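You operate a simulated robot arm through the tools that you are given. There is no shell and no other tool. Be economical: measure what you need, move in short steps, check, and stop when the job is done.

You are at the controls of a simulated robot arm. One attempt, no reset.

Task
Put two of the spacers from the green shelf of the tall rack on the grey table top. Open the upper bench drawer, take the grey bracket from the top of the drawer cabinet and leave it on top of the flat mesh pouch, then shut the drawer. Push the lower bench drawer shut. Put the ring bag on the green mat by the head cradle. Put the black angle bracket on the top of the gear bench. Open the high cupboard door. The order is free. Set down upright: black angle bracket.

The check looks at the end state, three seconds after you hand in, the way a careful person would. Anything else that was tipped, shoved, dropped, spilled or broken makes it a failure.

Robot
A 7-joint arm with a two-finger gripper on a trunk, on a base that drives. Base frame: it is fixed to the floor where the robot stands at the start and does not move with it; the origin is under the middle of the robot, x ahead of it, y to its left, z up; the surface under the hand at the start is at about z = 900. Readings come in mm, degrees, newtons and seconds.
With the tool pointing down near the work surface it reaches from about 180 to 700 mm from the robot's upright axis, wherever it stands. Its first joint turns from -166.0 to 166.0 degrees. Places, roughly: black angle bracket (6x5x5 cm) [-1600, -4200, 900]; flat mesh pouch (14x18x4 cm) [700, -400, 1300]; green mat by the head cradle [-1800, -2900, 800]; grey bracket (7x3x8 cm) [400, -2300, 500]; grey table top [600, 1200, 800]; high cupboard door [400, 200, 1800]; lower bench drawer [300, -2500, 100]; ring bag [-1750, -4250, 750]; spacer [750, 250, 1000]; top of the gear bench [600, -3100, 800]; upper bench drawer [500, -2500, 300]. Payload 2.94 kg.
The tool frame sits at the grasp point between the pads (the TCP): z along the fingers, y along the line on which they close. The tips reach 30 mm beyond it. Largest opening 138 mm; the body of the gripper starts 109 mm behind the TCP.
Orientation is told as [roll, pitch, yaw] about the base's x, y, z axes, in that order, counted from this pose: with the fingers straight down and closing along the base's y, the tool's x points along the base's -x, its y along +y and its z along -z.

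Tools
- The arm moves only by the tool send_rows. Its argument "moves" is a list of rows, each a list of 7 numbers: the shift along the base's x, y, z in mm, then the turn, a rotation vector about the base's x, y, z in degrees, then the closure in counts, from 0 (fully open) to 255 (shut). In form: [[tx, ty, tz, rx, ry, rz, hand], ...]. A call has 1 to 12 rows; each row is the pose to reach, as a shift and turn from the pose commanded when the call began. Rows are played at 5 a second. More than 50 mm and 8.6 degrees between two rows, or a gripper value outside its range, and nothing of the call is played. A pose out of reach is approached as far as the arm can. The call stops where the force on the tool passes 40 N (or 10 N more than at its start, if that is more) or the arm is blocked; 0.2 s more then pass. The fingers move at their own pace and stop on an object; they squeeze with about 40 N. The grip force told is the motor's: it shows also when the fingers shut on nothing. Time passes only in rows, and 0.2 s behind the last, so rows that repeat a pose let the fingers close. The reply holds the time, the measured pose of the TCP, the force on the tool along the base axes, the opening and the grip force, in the units named above and with some noise, with the torque about the TCP (base axes, N m) and any sound that the robot's microphone picked up.
- Cameras (640 x 400 px; columns grow to the right, rows downward): "scene" is now at [3, 155.9, 1441.2]; the picture's right is [0.31, -0.95, 0.00], its down [0.11, 0.03, -0.99] and it looks along [0.95, 0.30, 0.11] (base axes); focal length 214 px, centre (320, 200). "wrist" rides on the gripper at [71, 19, -146] in the tool frame; the picture's right is [-0.26, 0.97, 0.00], its down [-0.85, -0.23, -0.48] and it looks along [-0.46, -0.12, 0.88] (tool axes); focal length 280 px, centre (320, 200). There is no depth. A picture from a camera that has moved, and an enlarged one, comes with that camera's place and axes in the base frame and with its lens. The place of the scene camera against the robot may be out by one fixed shift of up to 12 mm in any direction.
- grab_frame(camera): a new picture of that camera. The clock stands still meanwhile.
- slide_trunk(by): slides the trunk up (or, below 0, down) by that many mm; the arm and the scene camera ride with it, the base frame stays. It gives what a move gives, with no picture.
- base_move(legs): drives the robot by 1 to 6 legs, each [ahead, left, turn to the left] in mm, mm and degrees, along the robot's own axes; the way and the turn of a leg run together, so that a leg with both is an arc; at most 1500 mm and 180 degrees a leg. The arm and the cameras ride along, it lands a little off, and it stops where it bumps. It gives what a move gives.
- turn_head(pan, tilt): turns the head with the scene camera to pan (to the left, within 86 degrees either way) and tilt (down, from -29 to 69), counted from straight ahead of the robot. It gives what a move gives.
- zoom(camera, box): a new picture of the part [left, top, right, bottom] of that camera's present view, enlarged. The clock stands still meanwhile.
- hand_in(): hands the job in; it is judged then, once.

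Work in short steps. Places have to be worked out from the pictures, the camera data and where the tool is seen: move nearer, look again, correct. Check each grasp and each placing, and mend what went wrong. You have 207 turns and 192 pictures in all, those below and enlarged ones among them. Open the gripper and draw the arm clear of the work before you hand the job in, unless the task says otherwise; then end with one line.

The tools are called after "Request:" as name(argument=value, ...) on one line, values as JSON. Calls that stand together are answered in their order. send_rows: Moves the arm, as the interface text tells. Its arguments: {"type":"object","properties":{"moves":{"type":"array","items":{"type":"array","items":{"type":"number"}}}},"required":["moves"]} The other tools are called the same way: slide_trunk (by) slides the trunk up or down; base_move (legs) drives the base; turn_head (pan, tilt) turns the head that bears the scene camera; grab_frame (camera) takes a picture; zoom (camera, box) takes an enlarged picture of a part of a camera's view; hand_in () hands the job in.

At the start:

```text
t: 0.0
tool_pos: [425.6, 79.2, 1000.4]
tool_rot: [0.1, 0.0, 0.0]
ft_force: [0.5, 0.1, -0.7]
wrist_torque: [0.0, 0.0, -0.01]
gripper_width: 138.1
gripper_force: 0.0
trunk travel left (down, up): [-225.0, 229.0]
robot x, y, heading: [1.6, -3.5, -0.1]
head pan, tilt: [17.8, -6.4]
```

scene: 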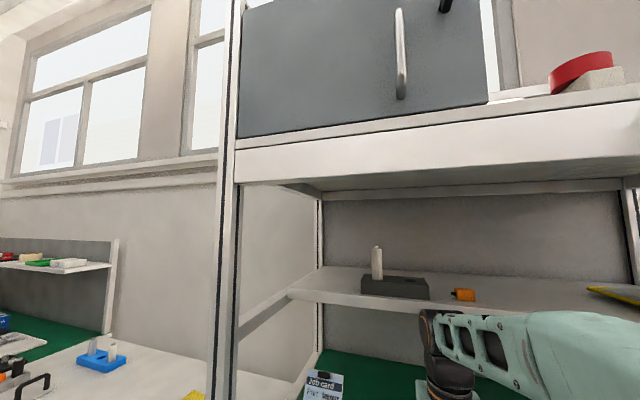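
wrist: 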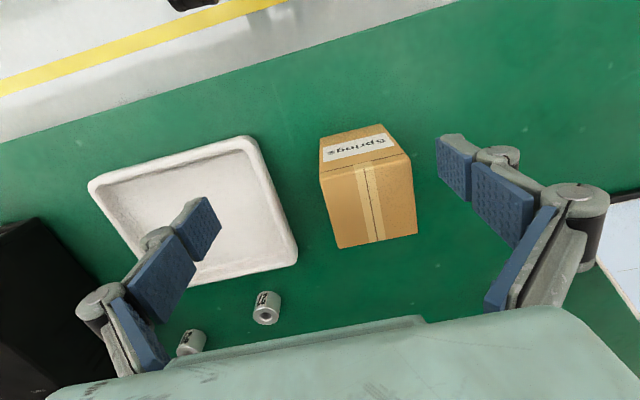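

The wrist view shows the green shelf with a tray, a box and two small cylinders that could be spacers. I'll tilt the head down to survey the rack.

Request:
turn_head(pan=10, tilt=30)

Request:
grab_frame(camera="scene")

Request:
zoom(camera="wrist", box=[60, 200, 380, 400])

```text
t: 1.0
tool_pos: [424.8, 79.9, 1000.0]
tool_rot: [0.1, 0.0, 0.0]
ft_force: [-0.6, 0.9, 0.2]
wrist_torque: [-0.03, 0.02, 0.01]
gripper_width: 137.9
gripper_force: 0.0
trunk travel left (down, up): [-225.0, 229.0]
robot x, y, heading: [0.1, 1.5, 0.3]
head pan, tilt: [10.0, 30.0]
```

```text
189 pictures are left
camera scene: at [9.6, 145.1, 1383.1], right [0.17, -0.98, 0.0], down [-0.49, -0.09, -0.87], along [0.85, 0.15, -0.5], focal length 214 px, centre (320, 200)
```

scene: 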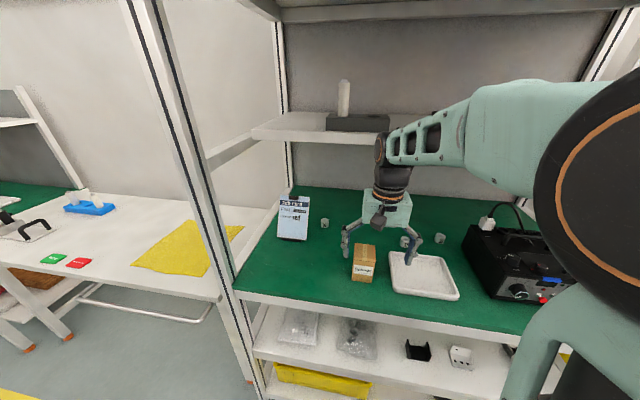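

```text
2.00 times, centred on (220, 300) of wrist
camera zoom: at [353.9, 100.7, 1145.5], right [0.26, 0.97, 0.0], down [0.85, -0.23, 0.48], along [0.46, -0.12, -0.88], focal length 561 px, centre (520, 0)
```

zoom: 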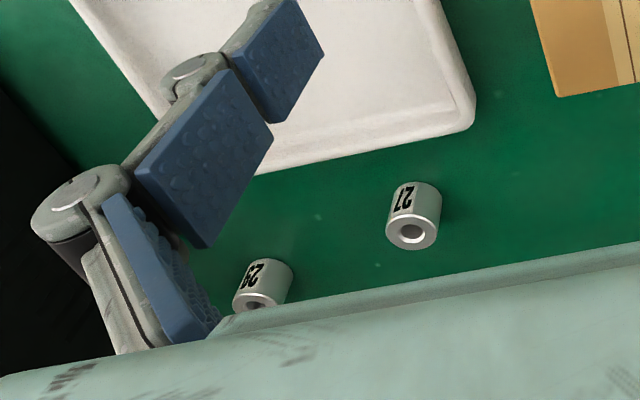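

There are at least three numbered spacers and a job card that may say which ones matter, so I'll zoom in.

Request:
zoom(camera="scene", box=[260, 185, 340, 250])

Request:
zoom(camera="scene", box=[320, 180, 460, 300])

Request:
zoom(camera="scene", box=[0, 160, 260, 320])

```text
6.15 times, centred on (300, 218) of scene
camera zoom: at [9.6, 145.1, 1383.1], right [0.17, -0.98, 0.0], down [-0.49, -0.09, -0.87], along [0.85, 0.15, -0.5], focal length 1320 px, centre (443, 92)
```

zoom: 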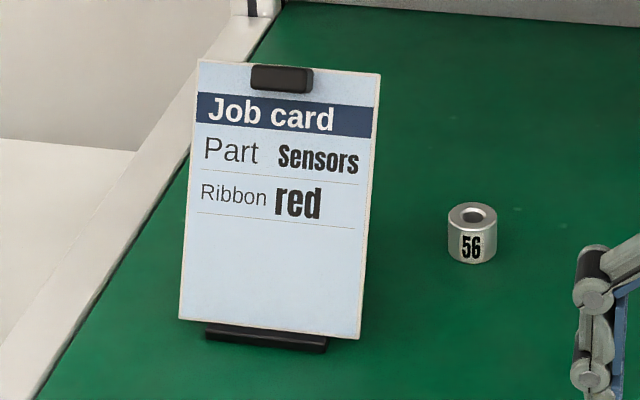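

```text
3.33 times, centred on (390, 240) of scene
camera zoom: at [9.6, 145.1, 1383.1], right [0.17, -0.98, 0.0], down [-0.49, -0.09, -0.87], along [0.85, 0.15, -0.5], focal length 715 px, centre (87, 67)
```

zoom: 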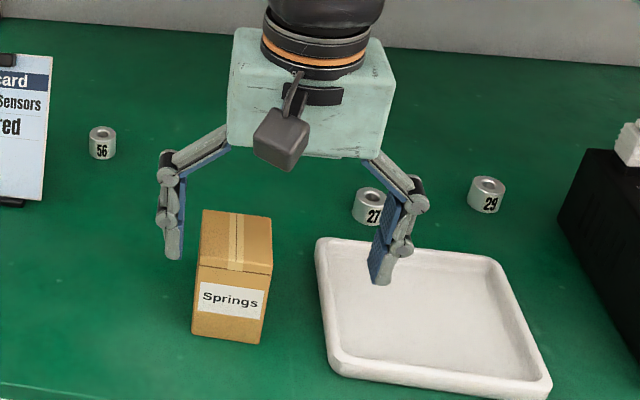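

```text
2.46 times, centred on (130, 240) of scene
camera zoom: at [9.6, 145.1, 1383.1], right [0.17, -0.98, 0.0], down [-0.49, -0.09, -0.87], along [0.85, 0.15, -0.5], focal length 528 px, centre (788, 102)
```

zoom: 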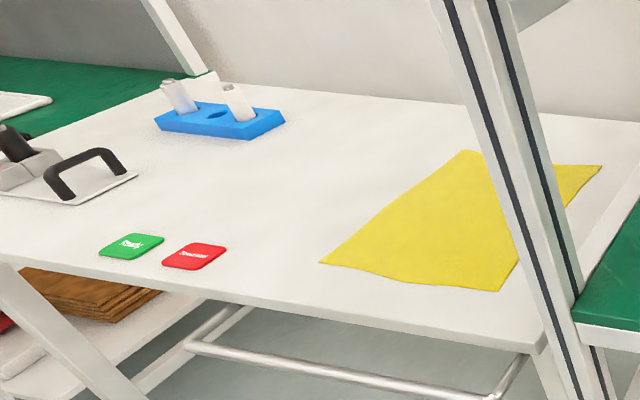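

The job card looks irrelevant; the spacers are 56, 27 and 29. Next I'll look up at the cupboard door and right at the upper shelf, where the pouch is said to be.

Request:
turn_head(pan=0, tilt=-29)

Request:
grab_frame(camera="scene")

Request:
turn_head(pan=-40, tilt=0)

Request:
grab_frame(camera="scene")

Request:
turn_head(pan=-86, tilt=15)

Request:
grab_frame(camera="scene")

```text
t: 2.3
tool_pos: [424.4, 80.4, 999.6]
tool_rot: [0.0, 0.0, 0.0]
ft_force: [0.8, 1.0, 0.0]
wrist_torque: [-0.02, 0.0, 0.01]
gripper_width: 137.9
gripper_force: 0.1
trunk travel left (down, up): [-225.0, 229.0]
robot x, y, heading: [1.7, 0.3, -0.2]
head pan, tilt: [0.0, -28.6]
```

```text
184 pictures are left
camera scene: at [-12.5, 129.4, 1471.4], right [0.0, -1.0, 0.0], down [0.48, 0.0, -0.88], along [0.88, 0.0, 0.48], focal length 214 px, centre (320, 200)
```

scene: 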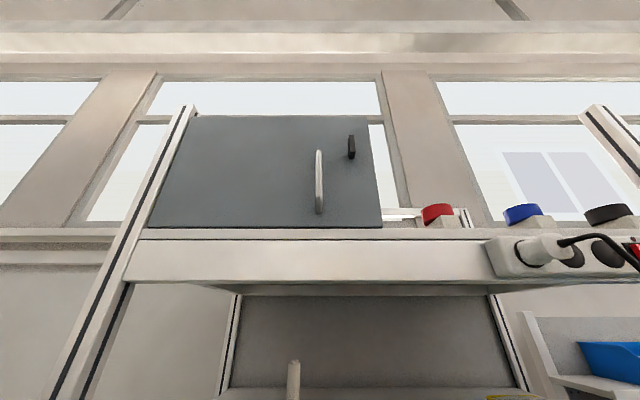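

```text
t: 3.4
tool_pos: [424.8, 79.2, 1000.2]
tool_rot: [0.0, 0.0, 0.0]
ft_force: [-0.9, 0.1, -0.1]
wrist_torque: [0.01, 0.01, 0.0]
gripper_width: 137.9
gripper_force: 0.2
trunk travel left (down, up): [-225.0, 229.0]
robot x, y, heading: [2.2, 3.7, 0.1]
head pan, tilt: [-40.0, 0.0]
```

```text
183 pictures are left
camera scene: at [-10.5, 71.6, 1431.4], right [-0.64, -0.77, 0.0], down [0.0, 0.0, -1.0], along [0.77, -0.64, 0.0], focal length 214 px, centre (320, 200)
```

scene: 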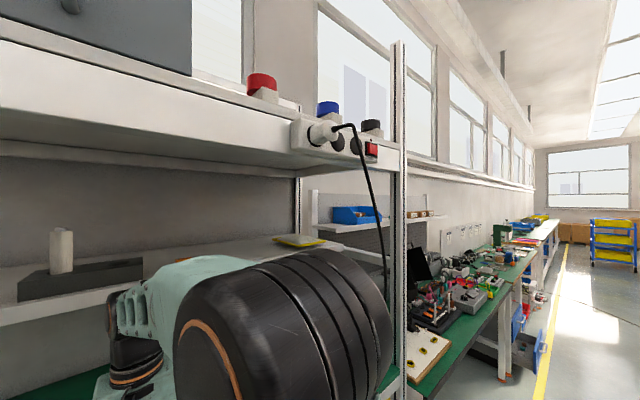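

```text
t: 4.5
tool_pos: [425.0, 79.4, 1001.3]
tool_rot: [0.0, 0.0, 0.0]
ft_force: [0.4, 0.4, -0.3]
wrist_torque: [0.01, -0.02, -0.02]
gripper_width: 137.9
gripper_force: 0.1
trunk travel left (down, up): [-225.0, 229.0]
robot x, y, heading: [0.0, -0.8, 0.1]
head pan, tilt: [-85.9, 15.0]
```

```text
182 pictures are left
camera scene: at [-72.8, 36.2, 1407.3], right [-1.0, -0.07, 0.0], down [-0.02, 0.26, -0.97], along [0.07, -0.96, -0.26], focal length 214 px, centre (320, 200)
```

scene: 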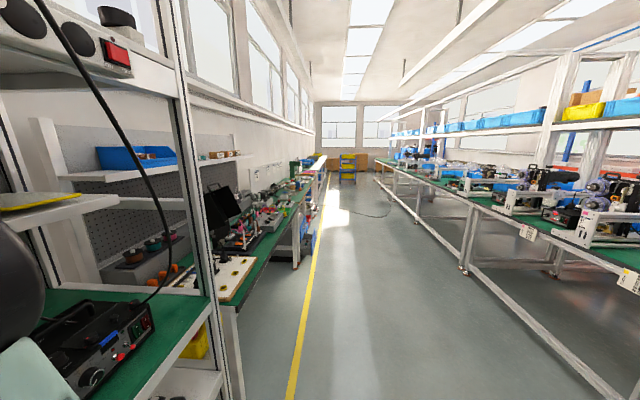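

The layout is clear: rack ahead, benches down the right, and a second line at x of about -1600. I'll look closely at the door latch and at the pouch.

Request:
turn_head(pan=0, tilt=-29)

Request:
zoom(camera="scene", box=[130, 100, 410, 275])

Request:
turn_head(pan=-30, tilt=5)

Request:
zoom(camera="scene", box=[60, 150, 420, 375])

```text
t: 6.1
tool_pos: [426.0, 79.2, 1000.1]
tool_rot: [0.0, 0.0, 0.0]
ft_force: [-0.3, 0.3, -0.1]
wrist_torque: [0.01, 0.02, 0.03]
gripper_width: 138.0
gripper_force: 0.1
trunk travel left (down, up): [-225.0, 229.0]
robot x, y, heading: [2.3, -1.0, 0.1]
head pan, tilt: [0.0, -28.6]
```

```text
2.29 times, centred on (270, 188) of scene
camera zoom: at [-12.5, 129.4, 1471.4], right [0.0, -1.0, 0.0], down [0.48, 0.0, -0.88], along [0.88, 0.0, 0.48], focal length 490 px, centre (434, 229)
```

zoom: 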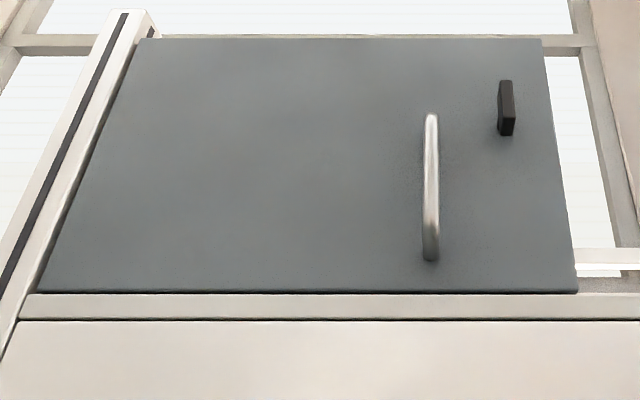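

```text
t: 7.1
tool_pos: [425.0, 80.2, 999.9]
tool_rot: [-0.1, -0.1, 0.0]
ft_force: [0.1, -0.4, -0.1]
wrist_torque: [0.04, 0.01, -0.01]
gripper_width: 137.9
gripper_force: 0.0
trunk travel left (down, up): [-225.0, 229.0]
robot x, y, heading: [2.1, -1.9, 0.0]
head pan, tilt: [-30.0, 5.0]
```

```text
1.78 times, centred on (240, 262) of scene
camera zoom: at [0.1, 83.5, 1423.5], right [-0.5, -0.87, 0.0], down [-0.07, 0.04, -1.0], along [0.86, -0.5, -0.09], focal length 381 px, centre (462, 89)
```

zoom: 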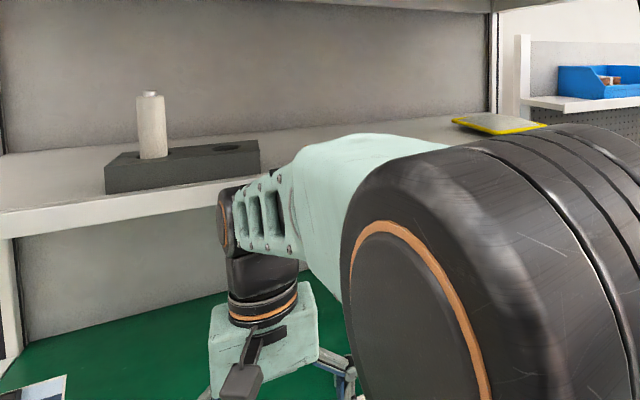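

I'll approach spacer 27, at about [610,-33], with the tool pitched 40° forward to stay under the upper shelf. First I go to a hover over the tray, fingers partly closed.

Request:
send_rows(moves=[[0, -25, 30, 0, 0, 0, 40], [0, -60, 40, 0, -8, 0, 60], [20, -90, 40, 0, -16, 0, 60], [50, -112, 40, 0, -24, 0, 60], [80, -112, 40, 0, -32, 0, 60], [110, -112, 30, 0, -40, 0, 60], [110, -112, 30, 0, -40, 0, 60]])

Request:
grab_frame(camera="wrist")

Request:
turn_head(pan=0, tilt=25)

Request:
grab_frame(camera="scene")

```text
t: 8.7
tool_pos: [535.7, -33.2, 1028.4]
tool_rot: [0.0, -40.2, 0.1]
ft_force: [0.7, 0.2, -0.5]
wrist_torque: [0.02, 0.01, 0.0]
gripper_width: 105.8
gripper_force: 0.0
trunk travel left (down, up): [-225.0, 229.0]
robot x, y, heading: [-0.2, 0.1, -0.0]
head pan, tilt: [-30.0, 5.0]
```

```text
179 pictures are left
camera wrist: at [387.5, -11.1, 1094.1], right [0.2, 0.96, 0.17], down [0.34, -0.23, 0.91], along [0.92, -0.12, -0.38], focal length 280 px, centre (320, 200)
```

wrist: 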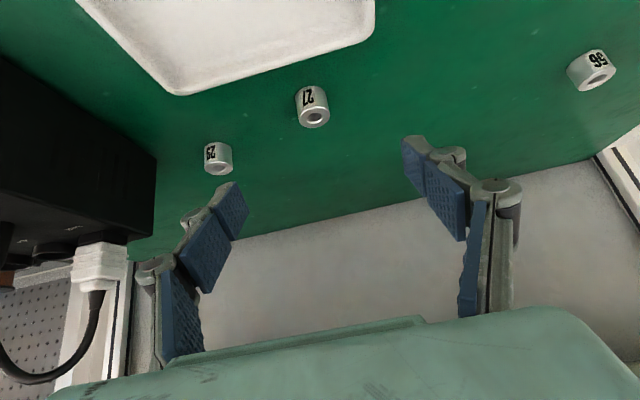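

```text
t: 9.6
tool_pos: [535.9, -31.7, 1029.0]
tool_rot: [0.0, -39.9, 0.0]
ft_force: [0.2, -0.3, 0.3]
wrist_torque: [0.03, 0.04, 0.0]
gripper_width: 105.8
gripper_force: 0.0
trunk travel left (down, up): [-225.0, 229.0]
robot x, y, heading: [-2.7, -3.3, -0.3]
head pan, tilt: [0.0, 25.0]
```

```text
178 pictures are left
camera scene: at [12.8, 126.6, 1392.8], right [-0.03, -1.0, 0.0], down [-0.4, 0.01, -0.91], along [0.91, -0.03, -0.4], focal length 214 px, centre (320, 200)
```

scene: 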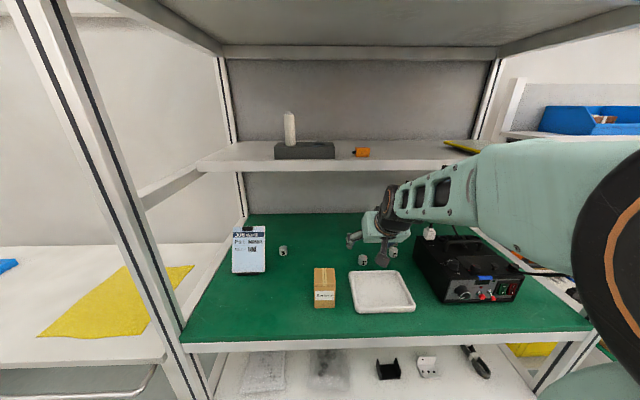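

Spacer 27 measures about [603,-30]. I'll move in along the tool axis to just short of it and check.

Request:
send_rows(moves=[[20, 3, -25, 0, 0, 0, 90], [40, 3, -52, 0, 0, 0, 110], [50, 3, -65, 0, 0, 0, 120], [50, 3, -65, 0, 0, 0, 120]])

Request:
grab_frame(camera="wrist")

Request:
zoom(camera="scene", box=[330, 200, 430, 290])

```text
t: 10.6
tool_pos: [584.7, -30.9, 965.1]
tool_rot: [0.1, -39.9, -0.1]
ft_force: [0.4, 0.1, -0.7]
wrist_torque: [0.0, 0.03, 0.01]
gripper_width: 73.0
gripper_force: 0.0
trunk travel left (down, up): [-225.0, 229.0]
robot x, y, heading: [-2.6, -2.1, -0.1]
head pan, tilt: [0.0, 25.0]
```

```text
177 pictures are left
camera wrist: at [436.6, -8.9, 1030.5], right [0.2, 0.97, 0.17], down [0.34, -0.23, 0.91], along [0.92, -0.12, -0.38], focal length 280 px, centre (320, 200)
```

wrist: 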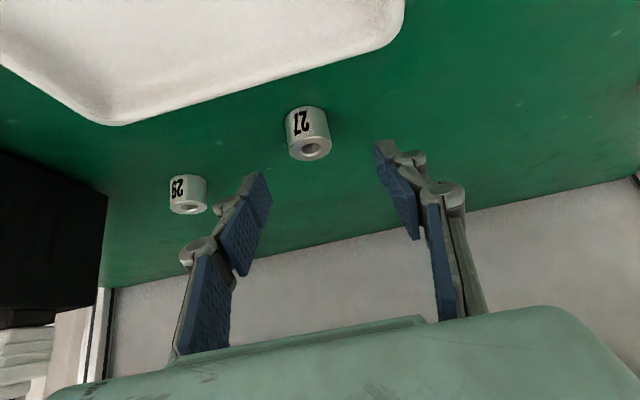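

```text
4.44 times, centred on (380, 245) of scene
camera zoom: at [12.7, 129.4, 1391.0], right [0.0, -1.0, 0.0], down [-0.42, 0.0, -0.91], along [0.91, 0.0, -0.42], focal length 953 px, centre (53, 0)
```

zoom: 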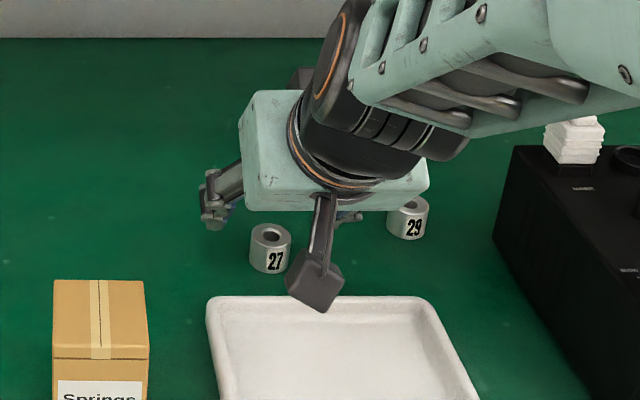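

The spacer is at about [597,-28], with its top near z 930. I'll lower to z 936, close, then lift.

Request:
send_rows(moves=[[6, 3, -15, 0, 0, 0, 120], [13, 3, -30, 0, 0, 0, 120], [13, 3, -30, 0, 0, 0, 200], [13, 3, -30, 0, 0, 0, 255], [13, 3, -30, 0, 0, 0, 255], [13, 3, -30, 0, 0, 0, 255]])

Request:
grab_frame(camera="wrist")

```text
t: 12.0
tool_pos: [598.1, -26.9, 935.6]
tool_rot: [0.0, -39.9, 0.1]
ft_force: [0.5, 0.1, 0.2]
wrist_torque: [-0.01, -0.05, 0.0]
gripper_width: 27.5
gripper_force: 39.9
trunk travel left (down, up): [-225.0, 229.0]
robot x, y, heading: [-0.3, -1.8, 0.1]
head pan, tilt: [0.0, 25.0]
```

```text
175 pictures are left
camera wrist: at [450.3, -4.7, 1000.5], right [0.2, 0.97, 0.17], down [0.34, -0.23, 0.91], along [0.92, -0.12, -0.38], focal length 280 px, centre (320, 200)
```

wrist: 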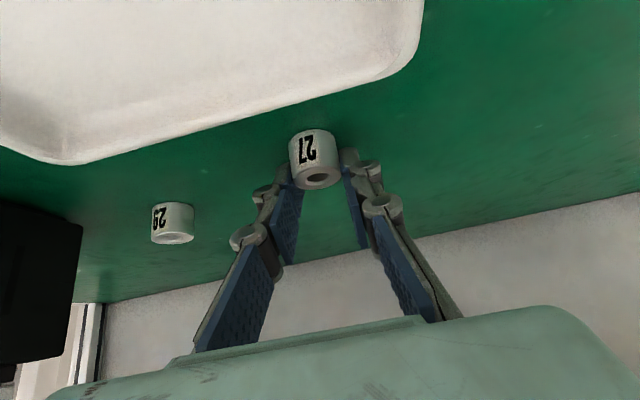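

It reads gripped at 27.5 mm. I'll lift a little and check.

Request:
send_rows(moves=[[0, 0, 20, 0, 0, 0, 255], [-5, 0, 50, 0, 0, 0, 255]])

Request:
grab_frame(camera="wrist")

```text
t: 12.6
tool_pos: [594.5, -24.9, 984.1]
tool_rot: [0.0, -39.9, 0.1]
ft_force: [-0.3, 0.2, -0.5]
wrist_torque: [0.04, 0.0, 0.0]
gripper_width: 27.1
gripper_force: 40.1
trunk travel left (down, up): [-225.0, 229.0]
robot x, y, heading: [-3.3, -2.0, -0.4]
head pan, tilt: [0.0, 25.0]
```

```text
174 pictures are left
camera wrist: at [446.3, -4.1, 1050.6], right [0.2, 0.97, 0.17], down [0.35, -0.23, 0.91], along [0.92, -0.12, -0.38], focal length 280 px, centre (320, 200)
```

wrist: 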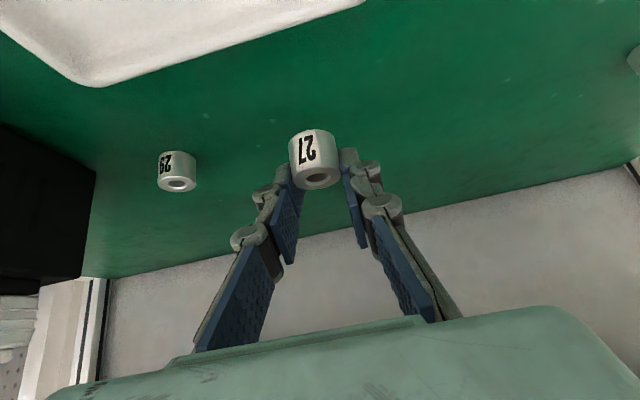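

It's held. I'll retract out of the rack, straightening the tool, then drive left to the table.

Request:
send_rows(moves=[[-45, 5, 20, 0, 0, 0, 255], [-90, 10, 40, 0, 0, 0, 255], [-135, 10, 60, 0, 0, 0, 255], [-180, 10, 70, 0, 8, 0, 255], [-225, 10, 80, 0, 16, 0, 255], [-270, 10, 80, 0, 24, 0, 255], [-315, 10, 80, 0, 32, 0, 255], [-330, 10, 80, 0, 40, 0, 255], [-330, 10, 80, 0, 40, 0, 255]])

Request:
turn_head(pan=60, tilt=35)

Request:
grab_frame(camera="scene")

```text
t: 13.6
tool_pos: [432.2, -17.1, 972.6]
tool_rot: [0.0, -23.5, 0.0]
ft_force: [0.6, 0.4, 0.4]
wrist_torque: [-0.03, -0.01, 0.03]
gripper_width: 27.2
gripper_force: 40.3
trunk travel left (down, up): [-225.0, 229.0]
robot x, y, heading: [-0.7, -1.8, -0.0]
head pan, tilt: [0.0, 25.0]
stopped in row 4: the arm was blocked; the commanded pose is now the measured one
```

```text
t: 14.9
tool_pos: [431.4, -15.5, 974.6]
tool_rot: [0.0, -23.7, 0.2]
ft_force: [-0.2, -0.6, 1.1]
wrist_torque: [-0.03, -0.03, 0.0]
gripper_width: 27.2
gripper_force: 39.7
trunk travel left (down, up): [-225.0, 229.0]
robot x, y, heading: [-1.9, -3.4, 0.1]
head pan, tilt: [60.0, 35.0]
```

```text
173 pictures are left
camera scene: at [3.0, 87.9, 1391.9], right [-0.45, -0.89, 0.0], down [-0.37, 0.19, -0.91], along [0.81, -0.41, -0.41], focal length 214 px, centre (320, 200)
```

scene: 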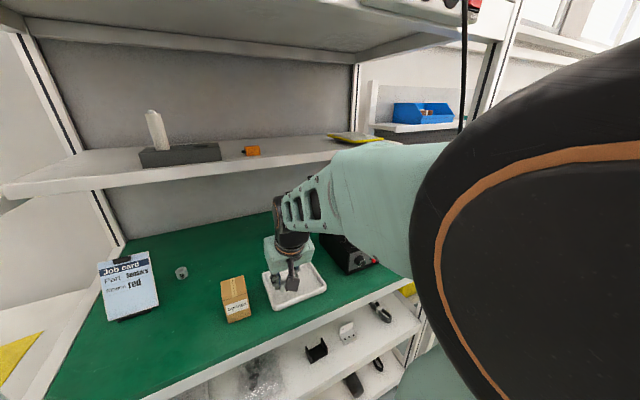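

The arm stopped early at z 973, and the camera pose looks odd. I'll check the scene again before moving.

Request:
grab_frame(camera="scene")

Request:
grab_frame(camera="wrist")

```text
172 pictures are left
camera scene: at [3.0, 87.9, 1391.9], right [-0.45, -0.89, 0.0], down [-0.37, 0.19, -0.91], along [0.81, -0.41, -0.41], focal length 214 px, centre (320, 200)
```

scene: 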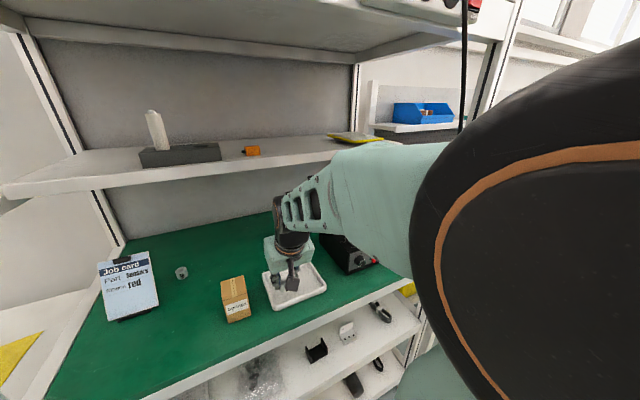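

```text
171 pictures are left
camera wrist: at [307.8, 4.0, 1079.4], right [0.24, 0.97, 0.11], down [0.59, -0.23, 0.78], along [0.77, -0.12, -0.62], focal length 280 px, centre (320, 200)
```

wrist: 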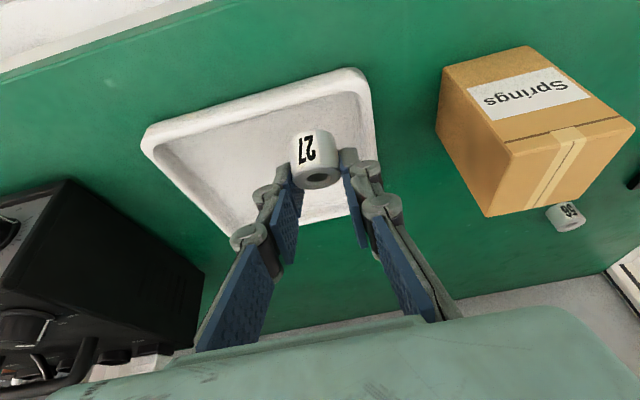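

The elbow seems to be crowding the head when the hand comes back. I'll leave the arm extended and retract with the base instead, after checking the head's response.

Request:
send_rows(moves=[[0, 0, 20, 0, 0, 0, 255], [0, 0, 40, 0, 0, 0, 255]])

Request:
turn_head(pan=30, tilt=35)

Request:
grab_frame(camera="scene")

```text
t: 15.5
tool_pos: [432.4, -14.8, 1004.9]
tool_rot: [0.1, -22.3, 0.3]
ft_force: [0.3, -0.2, 0.1]
wrist_torque: [-0.01, -0.03, -0.02]
gripper_width: 27.4
gripper_force: 39.8
trunk travel left (down, up): [-225.0, 229.0]
robot x, y, heading: [2.8, -1.4, -0.2]
head pan, tilt: [60.0, 35.0]
```

```text
t: 16.5
tool_pos: [431.6, -14.3, 1008.7]
tool_rot: [0.1, -22.9, 0.2]
ft_force: [-0.1, -0.2, -0.3]
wrist_torque: [-0.01, 0.0, -0.01]
gripper_width: 27.3
gripper_force: 40.1
trunk travel left (down, up): [-225.0, 229.0]
robot x, y, heading: [3.5, 3.6, 0.2]
head pan, tilt: [30.0, 35.0]
```

```text
170 pictures are left
camera scene: at [-3.7, 79.0, 1385.2], right [-0.55, -0.83, 0.0], down [-0.4, 0.27, -0.88], along [0.73, -0.49, -0.48], focal length 214 px, centre (320, 200)
```

scene: 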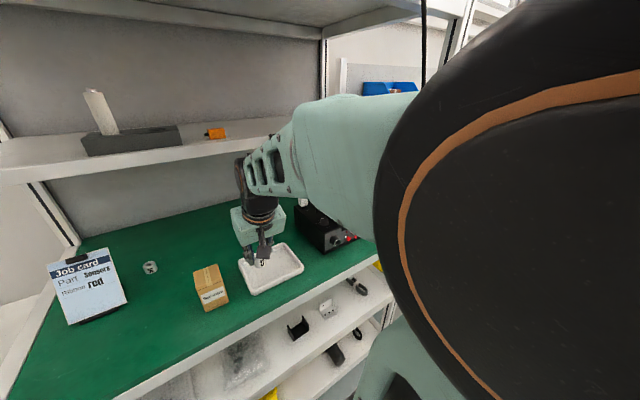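

The elbow is pushing the head aside (camera pan -34 although 30 was commanded). I'll extend the hand forward a little to free it and then check.

Request:
send_rows(moves=[[30, 0, 20, 0, -6, 0, 255], [60, 0, 30, 0, -12, 0, 255], [100, 0, 30, 0, -16, 0, 255], [100, 0, 30, 0, -16, 0, 255]])

Request:
turn_head(pan=20, tilt=25)

Request:
grab_frame(camera="scene")

```text
t: 17.5
tool_pos: [530.8, -14.7, 1046.9]
tool_rot: [0.1, -40.0, 0.2]
ft_force: [0.3, -0.5, 0.1]
wrist_torque: [-0.01, 0.05, -0.01]
gripper_width: 27.3
gripper_force: 39.7
trunk travel left (down, up): [-225.0, 229.0]
robot x, y, heading: [-1.0, 0.0, 0.2]
head pan, tilt: [30.0, 35.0]
```

```text
t: 18.2
tool_pos: [531.3, -15.2, 1043.7]
tool_rot: [0.1, -39.8, 0.1]
ft_force: [-0.1, -0.2, -1.0]
wrist_torque: [0.01, 0.02, -0.01]
gripper_width: 27.3
gripper_force: 40.7
trunk travel left (down, up): [-225.0, 229.0]
robot x, y, heading: [0.7, -3.6, 0.2]
head pan, tilt: [20.0, 25.0]
```

```text
169 pictures are left
camera scene: at [10.7, 113.9, 1387.1], right [-0.17, -0.99, 0.0], down [-0.45, 0.08, -0.89], along [0.87, -0.15, -0.46], focal length 214 px, centre (320, 200)
```

scene: 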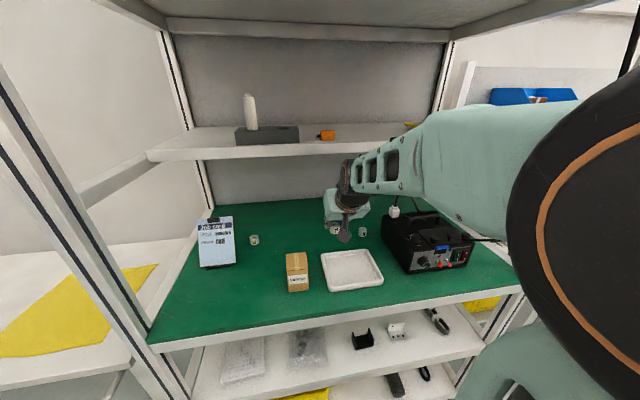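

I'll back the base out of the rack and slide left towards the table's free area, around [560,1015].

Request:
base_move(legs=[[-350, 0, 0], [0, 1030, 0]])

Request:
grab_frame(camera="scene")

Request:
grab_frame(camera="wrist")

```text
t: 29.4
tool_pos: [183.3, 1015.5, 1042.7]
tool_rot: [0.1, -39.7, -0.1]
ft_force: [-0.4, 0.3, -0.2]
wrist_torque: [0.02, -0.03, 0.02]
gripper_width: 27.4
gripper_force: 40.0
trunk travel left (down, up): [-225.0, 229.0]
robot x, y, heading: [-345.5, 1035.4, -0.3]
head pan, tilt: [20.0, 25.0]
```

```text
168 pictures are left
camera scene: at [-335.2, 1148.4, 1391.1], right [-0.16, -0.99, 0.0], down [-0.42, 0.07, -0.91], along [0.89, -0.15, -0.42], focal length 214 px, centre (320, 200)
```

scene: 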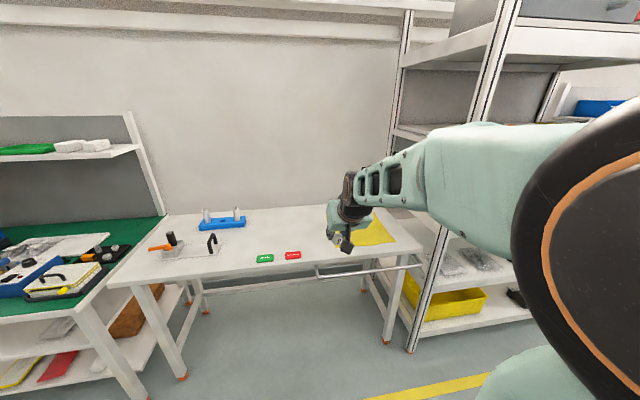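

```text
167 pictures are left
camera wrist: at [35.9, 1036.6, 1109.5], right [0.2, 0.96, 0.17], down [0.35, -0.23, 0.91], along [0.91, -0.13, -0.38], focal length 280 px, centre (320, 200)
```

wrist: 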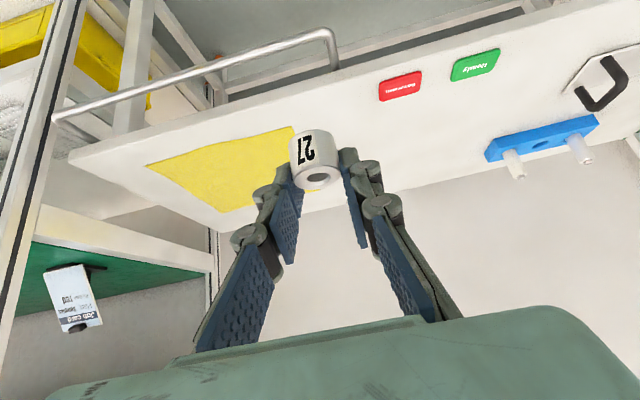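

The table is clear between the cloth and the tags, around [560,1040]. I'll drive there.

Request:
base_move(legs=[[0, 25, 0], [345, 0, 0]])

Request:
grab_frame(camera="wrist")

```text
t: 32.2
tool_pos: [528.6, 1039.8, 1037.5]
tool_rot: [0.1, -39.2, -0.1]
ft_force: [-0.4, -0.2, 0.3]
wrist_torque: [0.02, 0.01, 0.02]
gripper_width: 27.2
gripper_force: 40.1
trunk travel left (down, up): [-225.0, 229.0]
robot x, y, heading: [0.9, 1056.6, -0.0]
head pan, tilt: [20.0, 25.0]
```

```text
166 pictures are left
camera wrist: at [381.0, 1060.0, 1106.2], right [0.2, 0.96, 0.17], down [0.36, -0.23, 0.9], along [0.91, -0.12, -0.39], focal length 280 px, centre (320, 200)
```

wrist: 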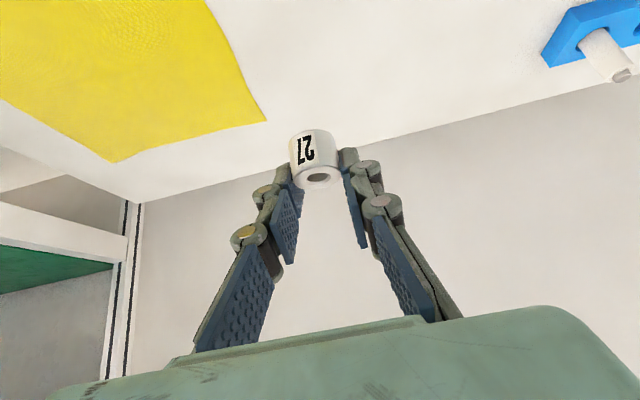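

Descending to about 15 mm above the expected contact height.

Request:
send_rows(moves=[[10, 0, -45, 0, 0, 0, 255], [20, 0, -90, 0, 0, 0, 255], [25, 0, -135, 0, 0, 0, 255], [25, 0, -175, 0, 0, 0, 255], [25, 0, -190, 0, 0, 0, 255], [25, 0, -190, 0, 0, 0, 255]])

Request:
grab_frame(camera="wrist")

Request:
zoom(camera="scene", box=[220, 200, 420, 325])

```text
t: 33.6
tool_pos: [550.9, 1039.6, 847.1]
tool_rot: [0.2, -39.3, 0.0]
ft_force: [-0.1, 0.4, 0.3]
wrist_torque: [0.03, -0.03, -0.02]
gripper_width: 27.6
gripper_force: 40.6
trunk travel left (down, up): [-225.0, 229.0]
robot x, y, heading: [-0.6, 1051.4, -0.5]
head pan, tilt: [20.0, 25.0]
```

```text
165 pictures are left
camera wrist: at [403.5, 1060.1, 915.2], right [0.2, 0.96, 0.17], down [0.36, -0.23, 0.9], along [0.91, -0.13, -0.39], focal length 280 px, centre (320, 200)
```

wrist: 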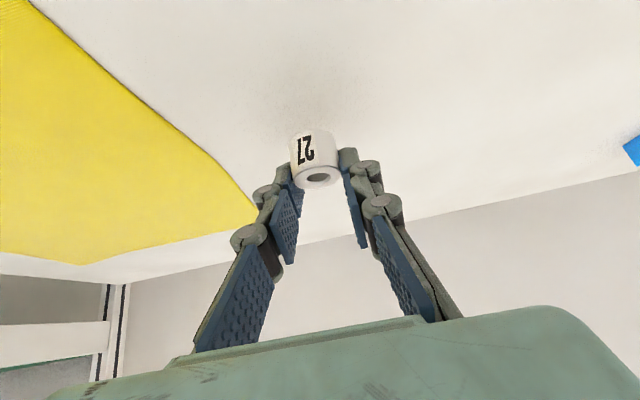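

```text
3.20 times, centred on (320, 262) of scene
camera zoom: at [4.4, 1217.1, 1391.0], right [0.34, -0.94, 0.0], down [-0.4, -0.14, -0.91], along [0.85, 0.31, -0.42], focal length 686 px, centre (320, 0)
```

zoom: 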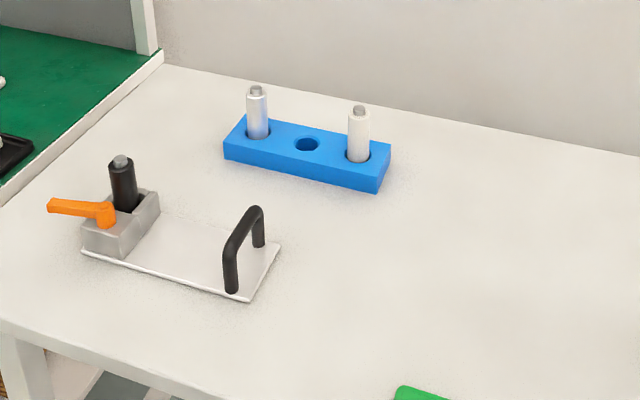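

Now I lower gently to feel contact.

Request:
send_rows(moves=[[0, 0, -4, 0, 0, 0, 255], [0, 0, -8, 0, 0, 0, 255], [0, 0, -11, 0, 0, 0, 255], [0, 0, -11, 0, 0, 0, 255]])

```text
t: 34.6
tool_pos: [553.0, 1038.7, 836.3]
tool_rot: [0.0, -39.3, 0.0]
ft_force: [-0.8, 1.2, 0.3]
wrist_torque: [0.03, 0.0, -0.01]
gripper_width: 27.3
gripper_force: 39.8
trunk travel left (down, up): [-225.0, 229.0]
robot x, y, heading: [-6.0, 1057.9, -0.3]
head pan, tilt: [20.0, 25.0]
```

Request:
send_rows(moves=[[0, 0, -2, 0, 0, 0, 255], [0, 0, -4, 0, 0, 0, 255], [0, 0, -4, 0, 0, 0, 255]])

Request:
zoom(camera="wrist", box=[220, 80, 420, 205])

```text
t: 35.4
tool_pos: [553.5, 1037.6, 833.3]
tool_rot: [0.1, -39.2, -0.1]
ft_force: [-0.1, 0.0, -0.1]
wrist_torque: [0.0, -0.04, 0.01]
gripper_width: 27.3
gripper_force: 40.6
trunk travel left (down, up): [-225.0, 229.0]
robot x, y, heading: [-0.9, 1054.6, -0.3]
head pan, tilt: [20.0, 25.0]
```

```text
3.20 times, centred on (320, 142) of wrist
camera zoom: at [405.8, 1059.9, 901.2], right [0.2, 0.96, 0.17], down [0.36, -0.23, 0.9], along [0.91, -0.13, -0.39], focal length 897 px, centre (320, 384)
```

zoom: 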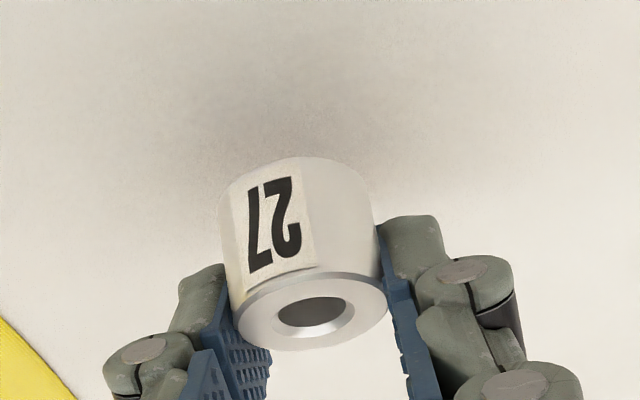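

There's still no contact, so I continue down with force watching.

Request:
send_rows(moves=[[0, 0, -2, 0, 0, 0, 255], [0, 0, -4, 0, 0, 0, 255], [0, 0, -6, 0, 0, 0, 255], [0, 0, -6, 0, 0, 0, 255]])

```text
t: 36.4
tool_pos: [553.7, 1038.7, 827.1]
tool_rot: [0.1, -39.3, -0.2]
ft_force: [0.6, -0.2, -0.6]
wrist_torque: [0.0, 0.02, -0.01]
gripper_width: 27.2
gripper_force: 40.2
trunk travel left (down, up): [-225.0, 229.0]
robot x, y, heading: [-2.9, 1055.2, -0.4]
head pan, tilt: [20.0, 25.0]
```

Request:
send_rows(moves=[[0, 0, -2, 0, 0, 0, 255], [0, 0, -4, 0, 0, 0, 255], [0, 0, -6, 0, 0, 0, 255], [0, 0, -8, 0, 0, 0, 255], [0, 0, -8, 0, 0, 0, 255]])

Request:
zoom(camera="wrist", box=[220, 80, 420, 205])

```text
t: 37.6
tool_pos: [553.9, 1039.0, 819.6]
tool_rot: [0.1, -39.3, -0.1]
ft_force: [-0.8, -0.3, -1.2]
wrist_torque: [-0.03, 0.01, 0.03]
gripper_width: 27.3
gripper_force: 39.6
trunk travel left (down, up): [-225.0, 229.0]
robot x, y, heading: [-6.0, 1057.6, 0.3]
head pan, tilt: [20.0, 25.0]
```

```text
3.20 times, centred on (320, 142) of wrist
camera zoom: at [406.3, 1059.7, 887.1], right [0.2, 0.96, 0.17], down [0.36, -0.23, 0.9], along [0.91, -0.13, -0.39], focal length 897 px, centre (320, 384)
```

zoom: 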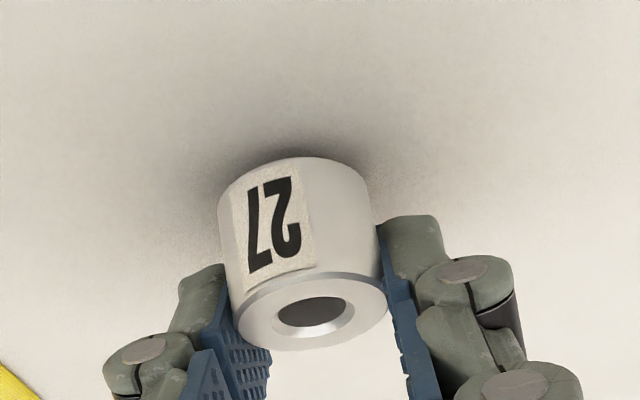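

The shadow is tightening. I'll keep going down.

Request:
send_rows(moves=[[0, 0, -2, 0, 0, 0, 255], [0, 0, -4, 0, 0, 0, 255], [0, 0, -6, 0, 0, 0, 255], [0, 0, -8, 0, 0, 0, 255], [0, 0, -10, 0, 0, 0, 255]])

Request:
zoom(camera="wrist", box=[220, 80, 420, 205])

```text
t: 38.8
tool_pos: [554.1, 1040.0, 814.3]
tool_rot: [0.1, -39.9, -0.1]
ft_force: [-5.7, -0.3, 28.7]
wrist_torque: [-0.03, 0.18, -0.02]
gripper_width: 27.5
gripper_force: 40.0
trunk travel left (down, up): [-225.0, 229.0]
robot x, y, heading: [-1.9, 1057.2, -0.2]
head pan, tilt: [20.0, 25.0]
```

```text
3.20 times, centred on (320, 142) of wrist
camera zoom: at [405.8, 1060.0, 880.7], right [0.2, 0.97, 0.17], down [0.35, -0.23, 0.91], along [0.92, -0.12, -0.38], focal length 897 px, centre (320, 384)
```

zoom: 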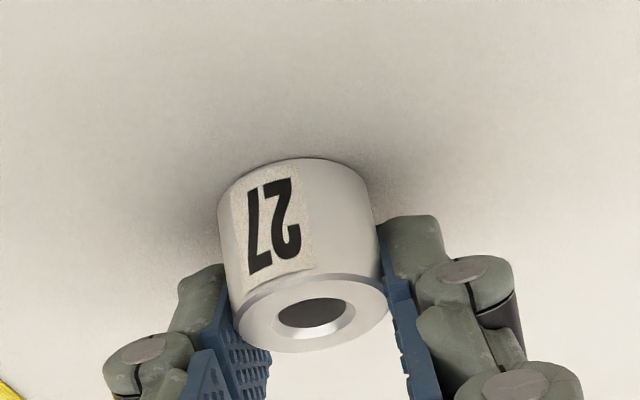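

Contact at TCP z 815, so the table is at about 780. I'll ease off 4 mm, release, and back up along the tool axis.

Request:
send_rows(moves=[[0, 0, 4, 0, 0, 0, 255], [0, 0, 4, 0, 0, 0, 180], [0, 0, 4, 0, 0, 0, 120], [0, 0, 4, 0, 0, 0, 120], [-20, 0, 30, 0, 0, 0, 120], [-30, 0, 80, 0, 0, 0, 120], [-30, 0, 130, 0, 0, 0, 120], [-30, 0, 180, 0, 0, 0, 120], [-30, 0, 220, 0, 0, 0, 120]])

Request:
grab_frame(camera="wrist")

```text
refused: row 6 steps farther than a row can; nothing moved
```

```text
160 pictures are left
camera wrist: at [405.8, 1060.0, 880.7], right [0.2, 0.97, 0.17], down [0.35, -0.23, 0.91], along [0.92, -0.12, -0.38], focal length 280 px, centre (320, 200)
```

wrist: 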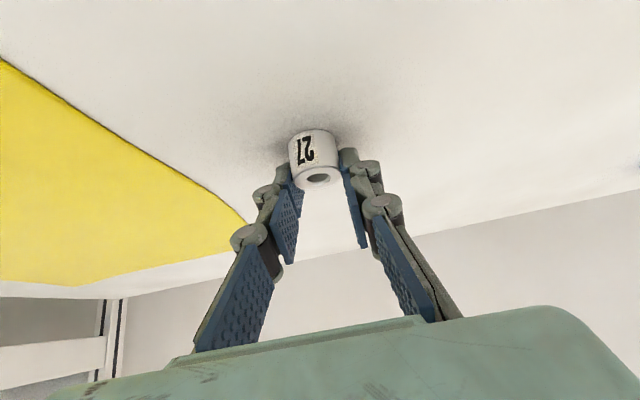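

One row was over 50 mm, so I resend with smaller steps.

Request:
send_rows(moves=[[0, 0, 4, 0, 0, 0, 255], [0, 0, 4, 0, 0, 0, 180], [0, 0, 4, 0, 0, 0, 120], [0, 0, 4, 0, 0, 0, 120], [-15, 0, 25, 0, 0, 0, 120], [-25, 0, 70, 0, 0, 0, 120], [-25, 0, 118, 0, 0, 0, 120], [-25, 0, 165, 0, 0, 0, 120], [-25, 0, 210, 0, 0, 0, 120]])

Request:
grab_frame(camera="wrist")

```text
t: 40.8
tool_pos: [529.3, 1035.7, 1013.4]
tool_rot: [0.5, -38.5, -0.4]
ft_force: [0.0, 0.5, -0.4]
wrist_torque: [0.03, 0.03, 0.0]
gripper_width: 72.9
gripper_force: 0.1
trunk travel left (down, up): [-225.0, 229.0]
robot x, y, heading: [-0.9, 1055.3, -0.1]
head pan, tilt: [20.0, 25.0]
```

```text
159 pictures are left
camera wrist: at [382.6, 1056.8, 1083.1], right [0.21, 0.96, 0.17], down [0.37, -0.24, 0.9], along [0.91, -0.12, -0.4], focal length 280 px, centre (320, 200)
```

wrist: 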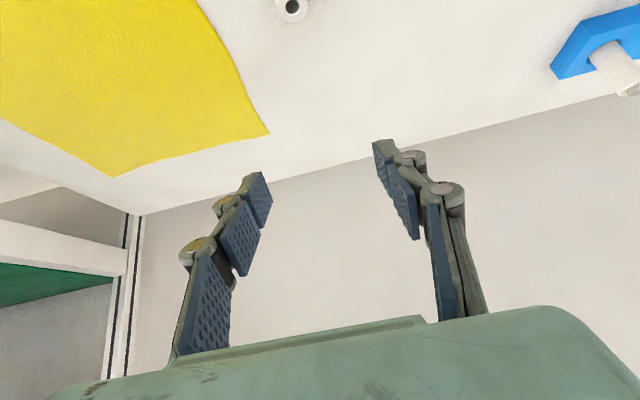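

Spacer 27 is standing on the table. Next I'll fetch spacer 29 at about [633,-145] the same way, with base y around -126.

Request:
base_move(legs=[[-350, 0, 0], [0, -1181, 0], [345, 0, 0]])

Request:
grab_frame(camera="wrist")

Request:
grab_frame(camera="scene")

```text
t: 55.0
tool_pos: [513.5, -135.4, 1017.0]
tool_rot: [0.1, -38.9, -0.8]
ft_force: [-0.1, 0.0, -0.1]
wrist_torque: [-0.01, -0.01, 0.02]
gripper_width: 72.8
gripper_force: 0.0
trunk travel left (down, up): [-225.0, 229.0]
robot x, y, heading: [-18.2, -109.9, -0.6]
head pan, tilt: [20.0, 25.0]
```

```text
158 pictures are left
camera wrist: at [366.3, -113.8, 1085.2], right [0.21, 0.96, 0.17], down [0.36, -0.24, 0.9], along [0.91, -0.13, -0.4], focal length 280 px, centre (320, 200)
```

wrist: 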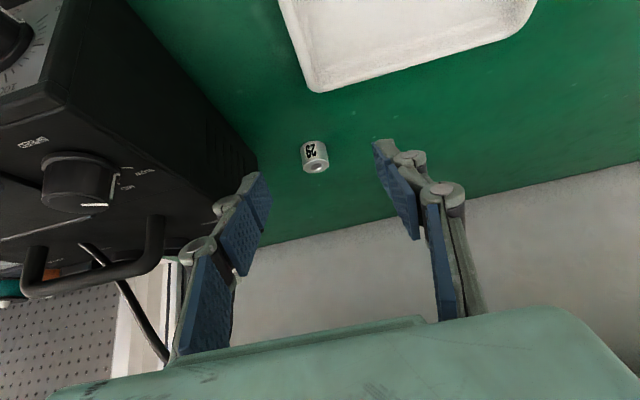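

```text
157 pictures are left
camera scene: at [-11.0, 52.2, 1390.6], right [0.37, -0.93, 0.0], down [-0.4, -0.16, -0.9], along [0.84, 0.33, -0.43], focal length 214 px, centre (320, 200)
```

scene: 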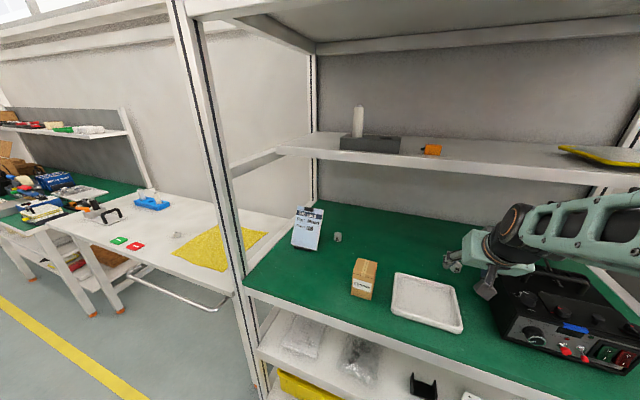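

Spacer 29 measures [635,-149]. I'll approach along the tool axis, stopping at z 960.

Request:
send_rows(moves=[[40, -6, -5, 0, 0, 0, 120], [75, -13, -15, 0, 0, 0, 120], [95, -13, -40, 0, 0, 0, 120], [110, -13, -57, 0, 0, 0, 120], [110, -13, -57, 0, 0, 0, 120]])

Request:
grab_frame(camera="wrist")

```text
t: 56.1
tool_pos: [623.1, -148.0, 959.2]
tool_rot: [0.1, -39.0, -0.7]
ft_force: [0.0, 0.0, -0.2]
wrist_torque: [-0.03, -0.03, 0.01]
gripper_width: 73.0
gripper_force: 0.0
trunk travel left (down, up): [-225.0, 229.0]
robot x, y, heading: [-17.6, -110.8, -0.6]
head pan, tilt: [20.0, 25.0]
```

```text
156 pictures are left
camera wrist: at [476.6, -126.3, 1027.8], right [0.21, 0.96, 0.17], down [0.36, -0.24, 0.9], along [0.91, -0.13, -0.4], focal length 280 px, centre (320, 200)
```

wrist: 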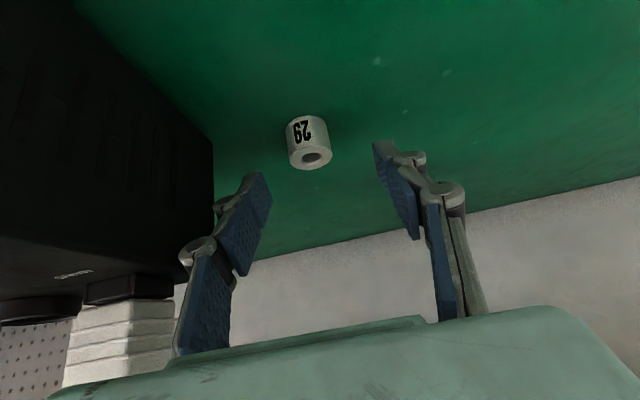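

I'll lower onto it and grip.

Request:
send_rows(moves=[[6, 1, -12, 0, 0, 0, 120], [12, 1, -24, 0, 0, 0, 120], [12, 1, -24, 0, 0, 0, 200], [12, 1, -24, 0, 0, 0, 255], [12, 1, -24, 0, 0, 0, 255], [12, 1, -24, 0, 0, 0, 255], [12, 1, -4, 0, 0, 0, 255], [0, 1, 30, 0, 0, 0, 255]])

Request:
grab_frame(camera="wrist")

```text
t: 58.0
tool_pos: [622.3, -148.8, 989.7]
tool_rot: [0.2, -39.0, -0.7]
ft_force: [0.4, 0.5, -0.7]
wrist_torque: [-0.01, -0.01, -0.01]
gripper_width: 27.8
gripper_force: 39.5
trunk travel left (down, up): [-225.0, 229.0]
robot x, y, heading: [-21.2, -111.2, -0.6]
head pan, tilt: [20.0, 25.0]
```

```text
155 pictures are left
camera wrist: at [475.2, -126.9, 1057.1], right [0.21, 0.96, 0.17], down [0.36, -0.24, 0.9], along [0.91, -0.13, -0.4], focal length 280 px, centre (320, 200)
```

wrist: 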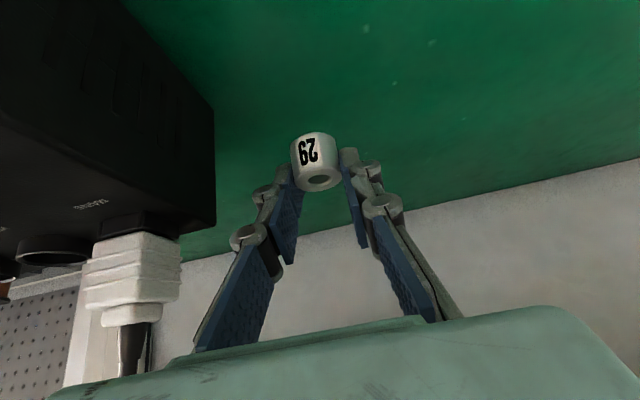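

Held. I'll raise it slightly, back out, and drive to the table beside the first spacer (target [565,1130]).

Request:
send_rows(moves=[[0, 0, 20, 0, 0, 0, 255], [0, 0, 40, 0, 0, 0, 255]])

Request:
base_move(legs=[[-400, 0, 0.6], [0, 1279, 0], [340, 0, 0]])

Request:
grab_frame(camera="wrist")

```text
t: 58.5
tool_pos: [621.9, -147.1, 1029.8]
tool_rot: [0.1, -38.8, -0.6]
ft_force: [-0.4, 0.6, -0.1]
wrist_torque: [-0.01, 0.01, 0.0]
gripper_width: 27.3
gripper_force: 39.8
trunk travel left (down, up): [-225.0, 229.0]
robot x, y, heading: [-17.9, -110.1, -0.7]
head pan, tilt: [20.0, 25.0]
```

```text
t: 74.0
tool_pos: [575.7, 1135.9, 1028.8]
tool_rot: [0.2, -38.8, -0.5]
ft_force: [1.0, -1.1, -1.0]
wrist_torque: [-0.01, -0.01, 0.0]
gripper_width: 28.0
gripper_force: 39.8
trunk travel left (down, up): [-225.0, 229.0]
robot x, y, heading: [-68.3, 1168.4, -0.5]
head pan, tilt: [20.0, 25.0]
```

```text
154 pictures are left
camera wrist: at [428.6, 1157.9, 1097.4], right [0.21, 0.96, 0.17], down [0.36, -0.24, 0.9], along [0.91, -0.13, -0.4], focal length 280 px, centre (320, 200)
```

wrist: 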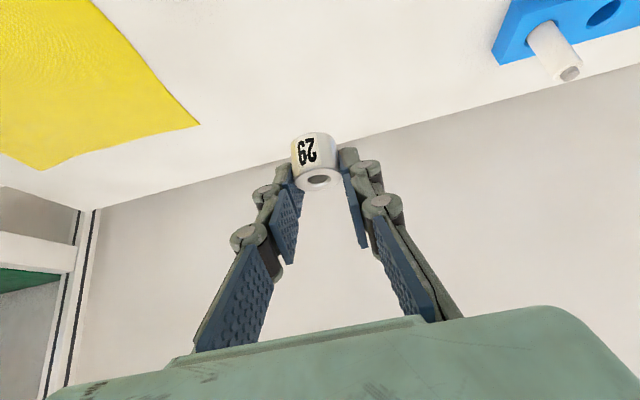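

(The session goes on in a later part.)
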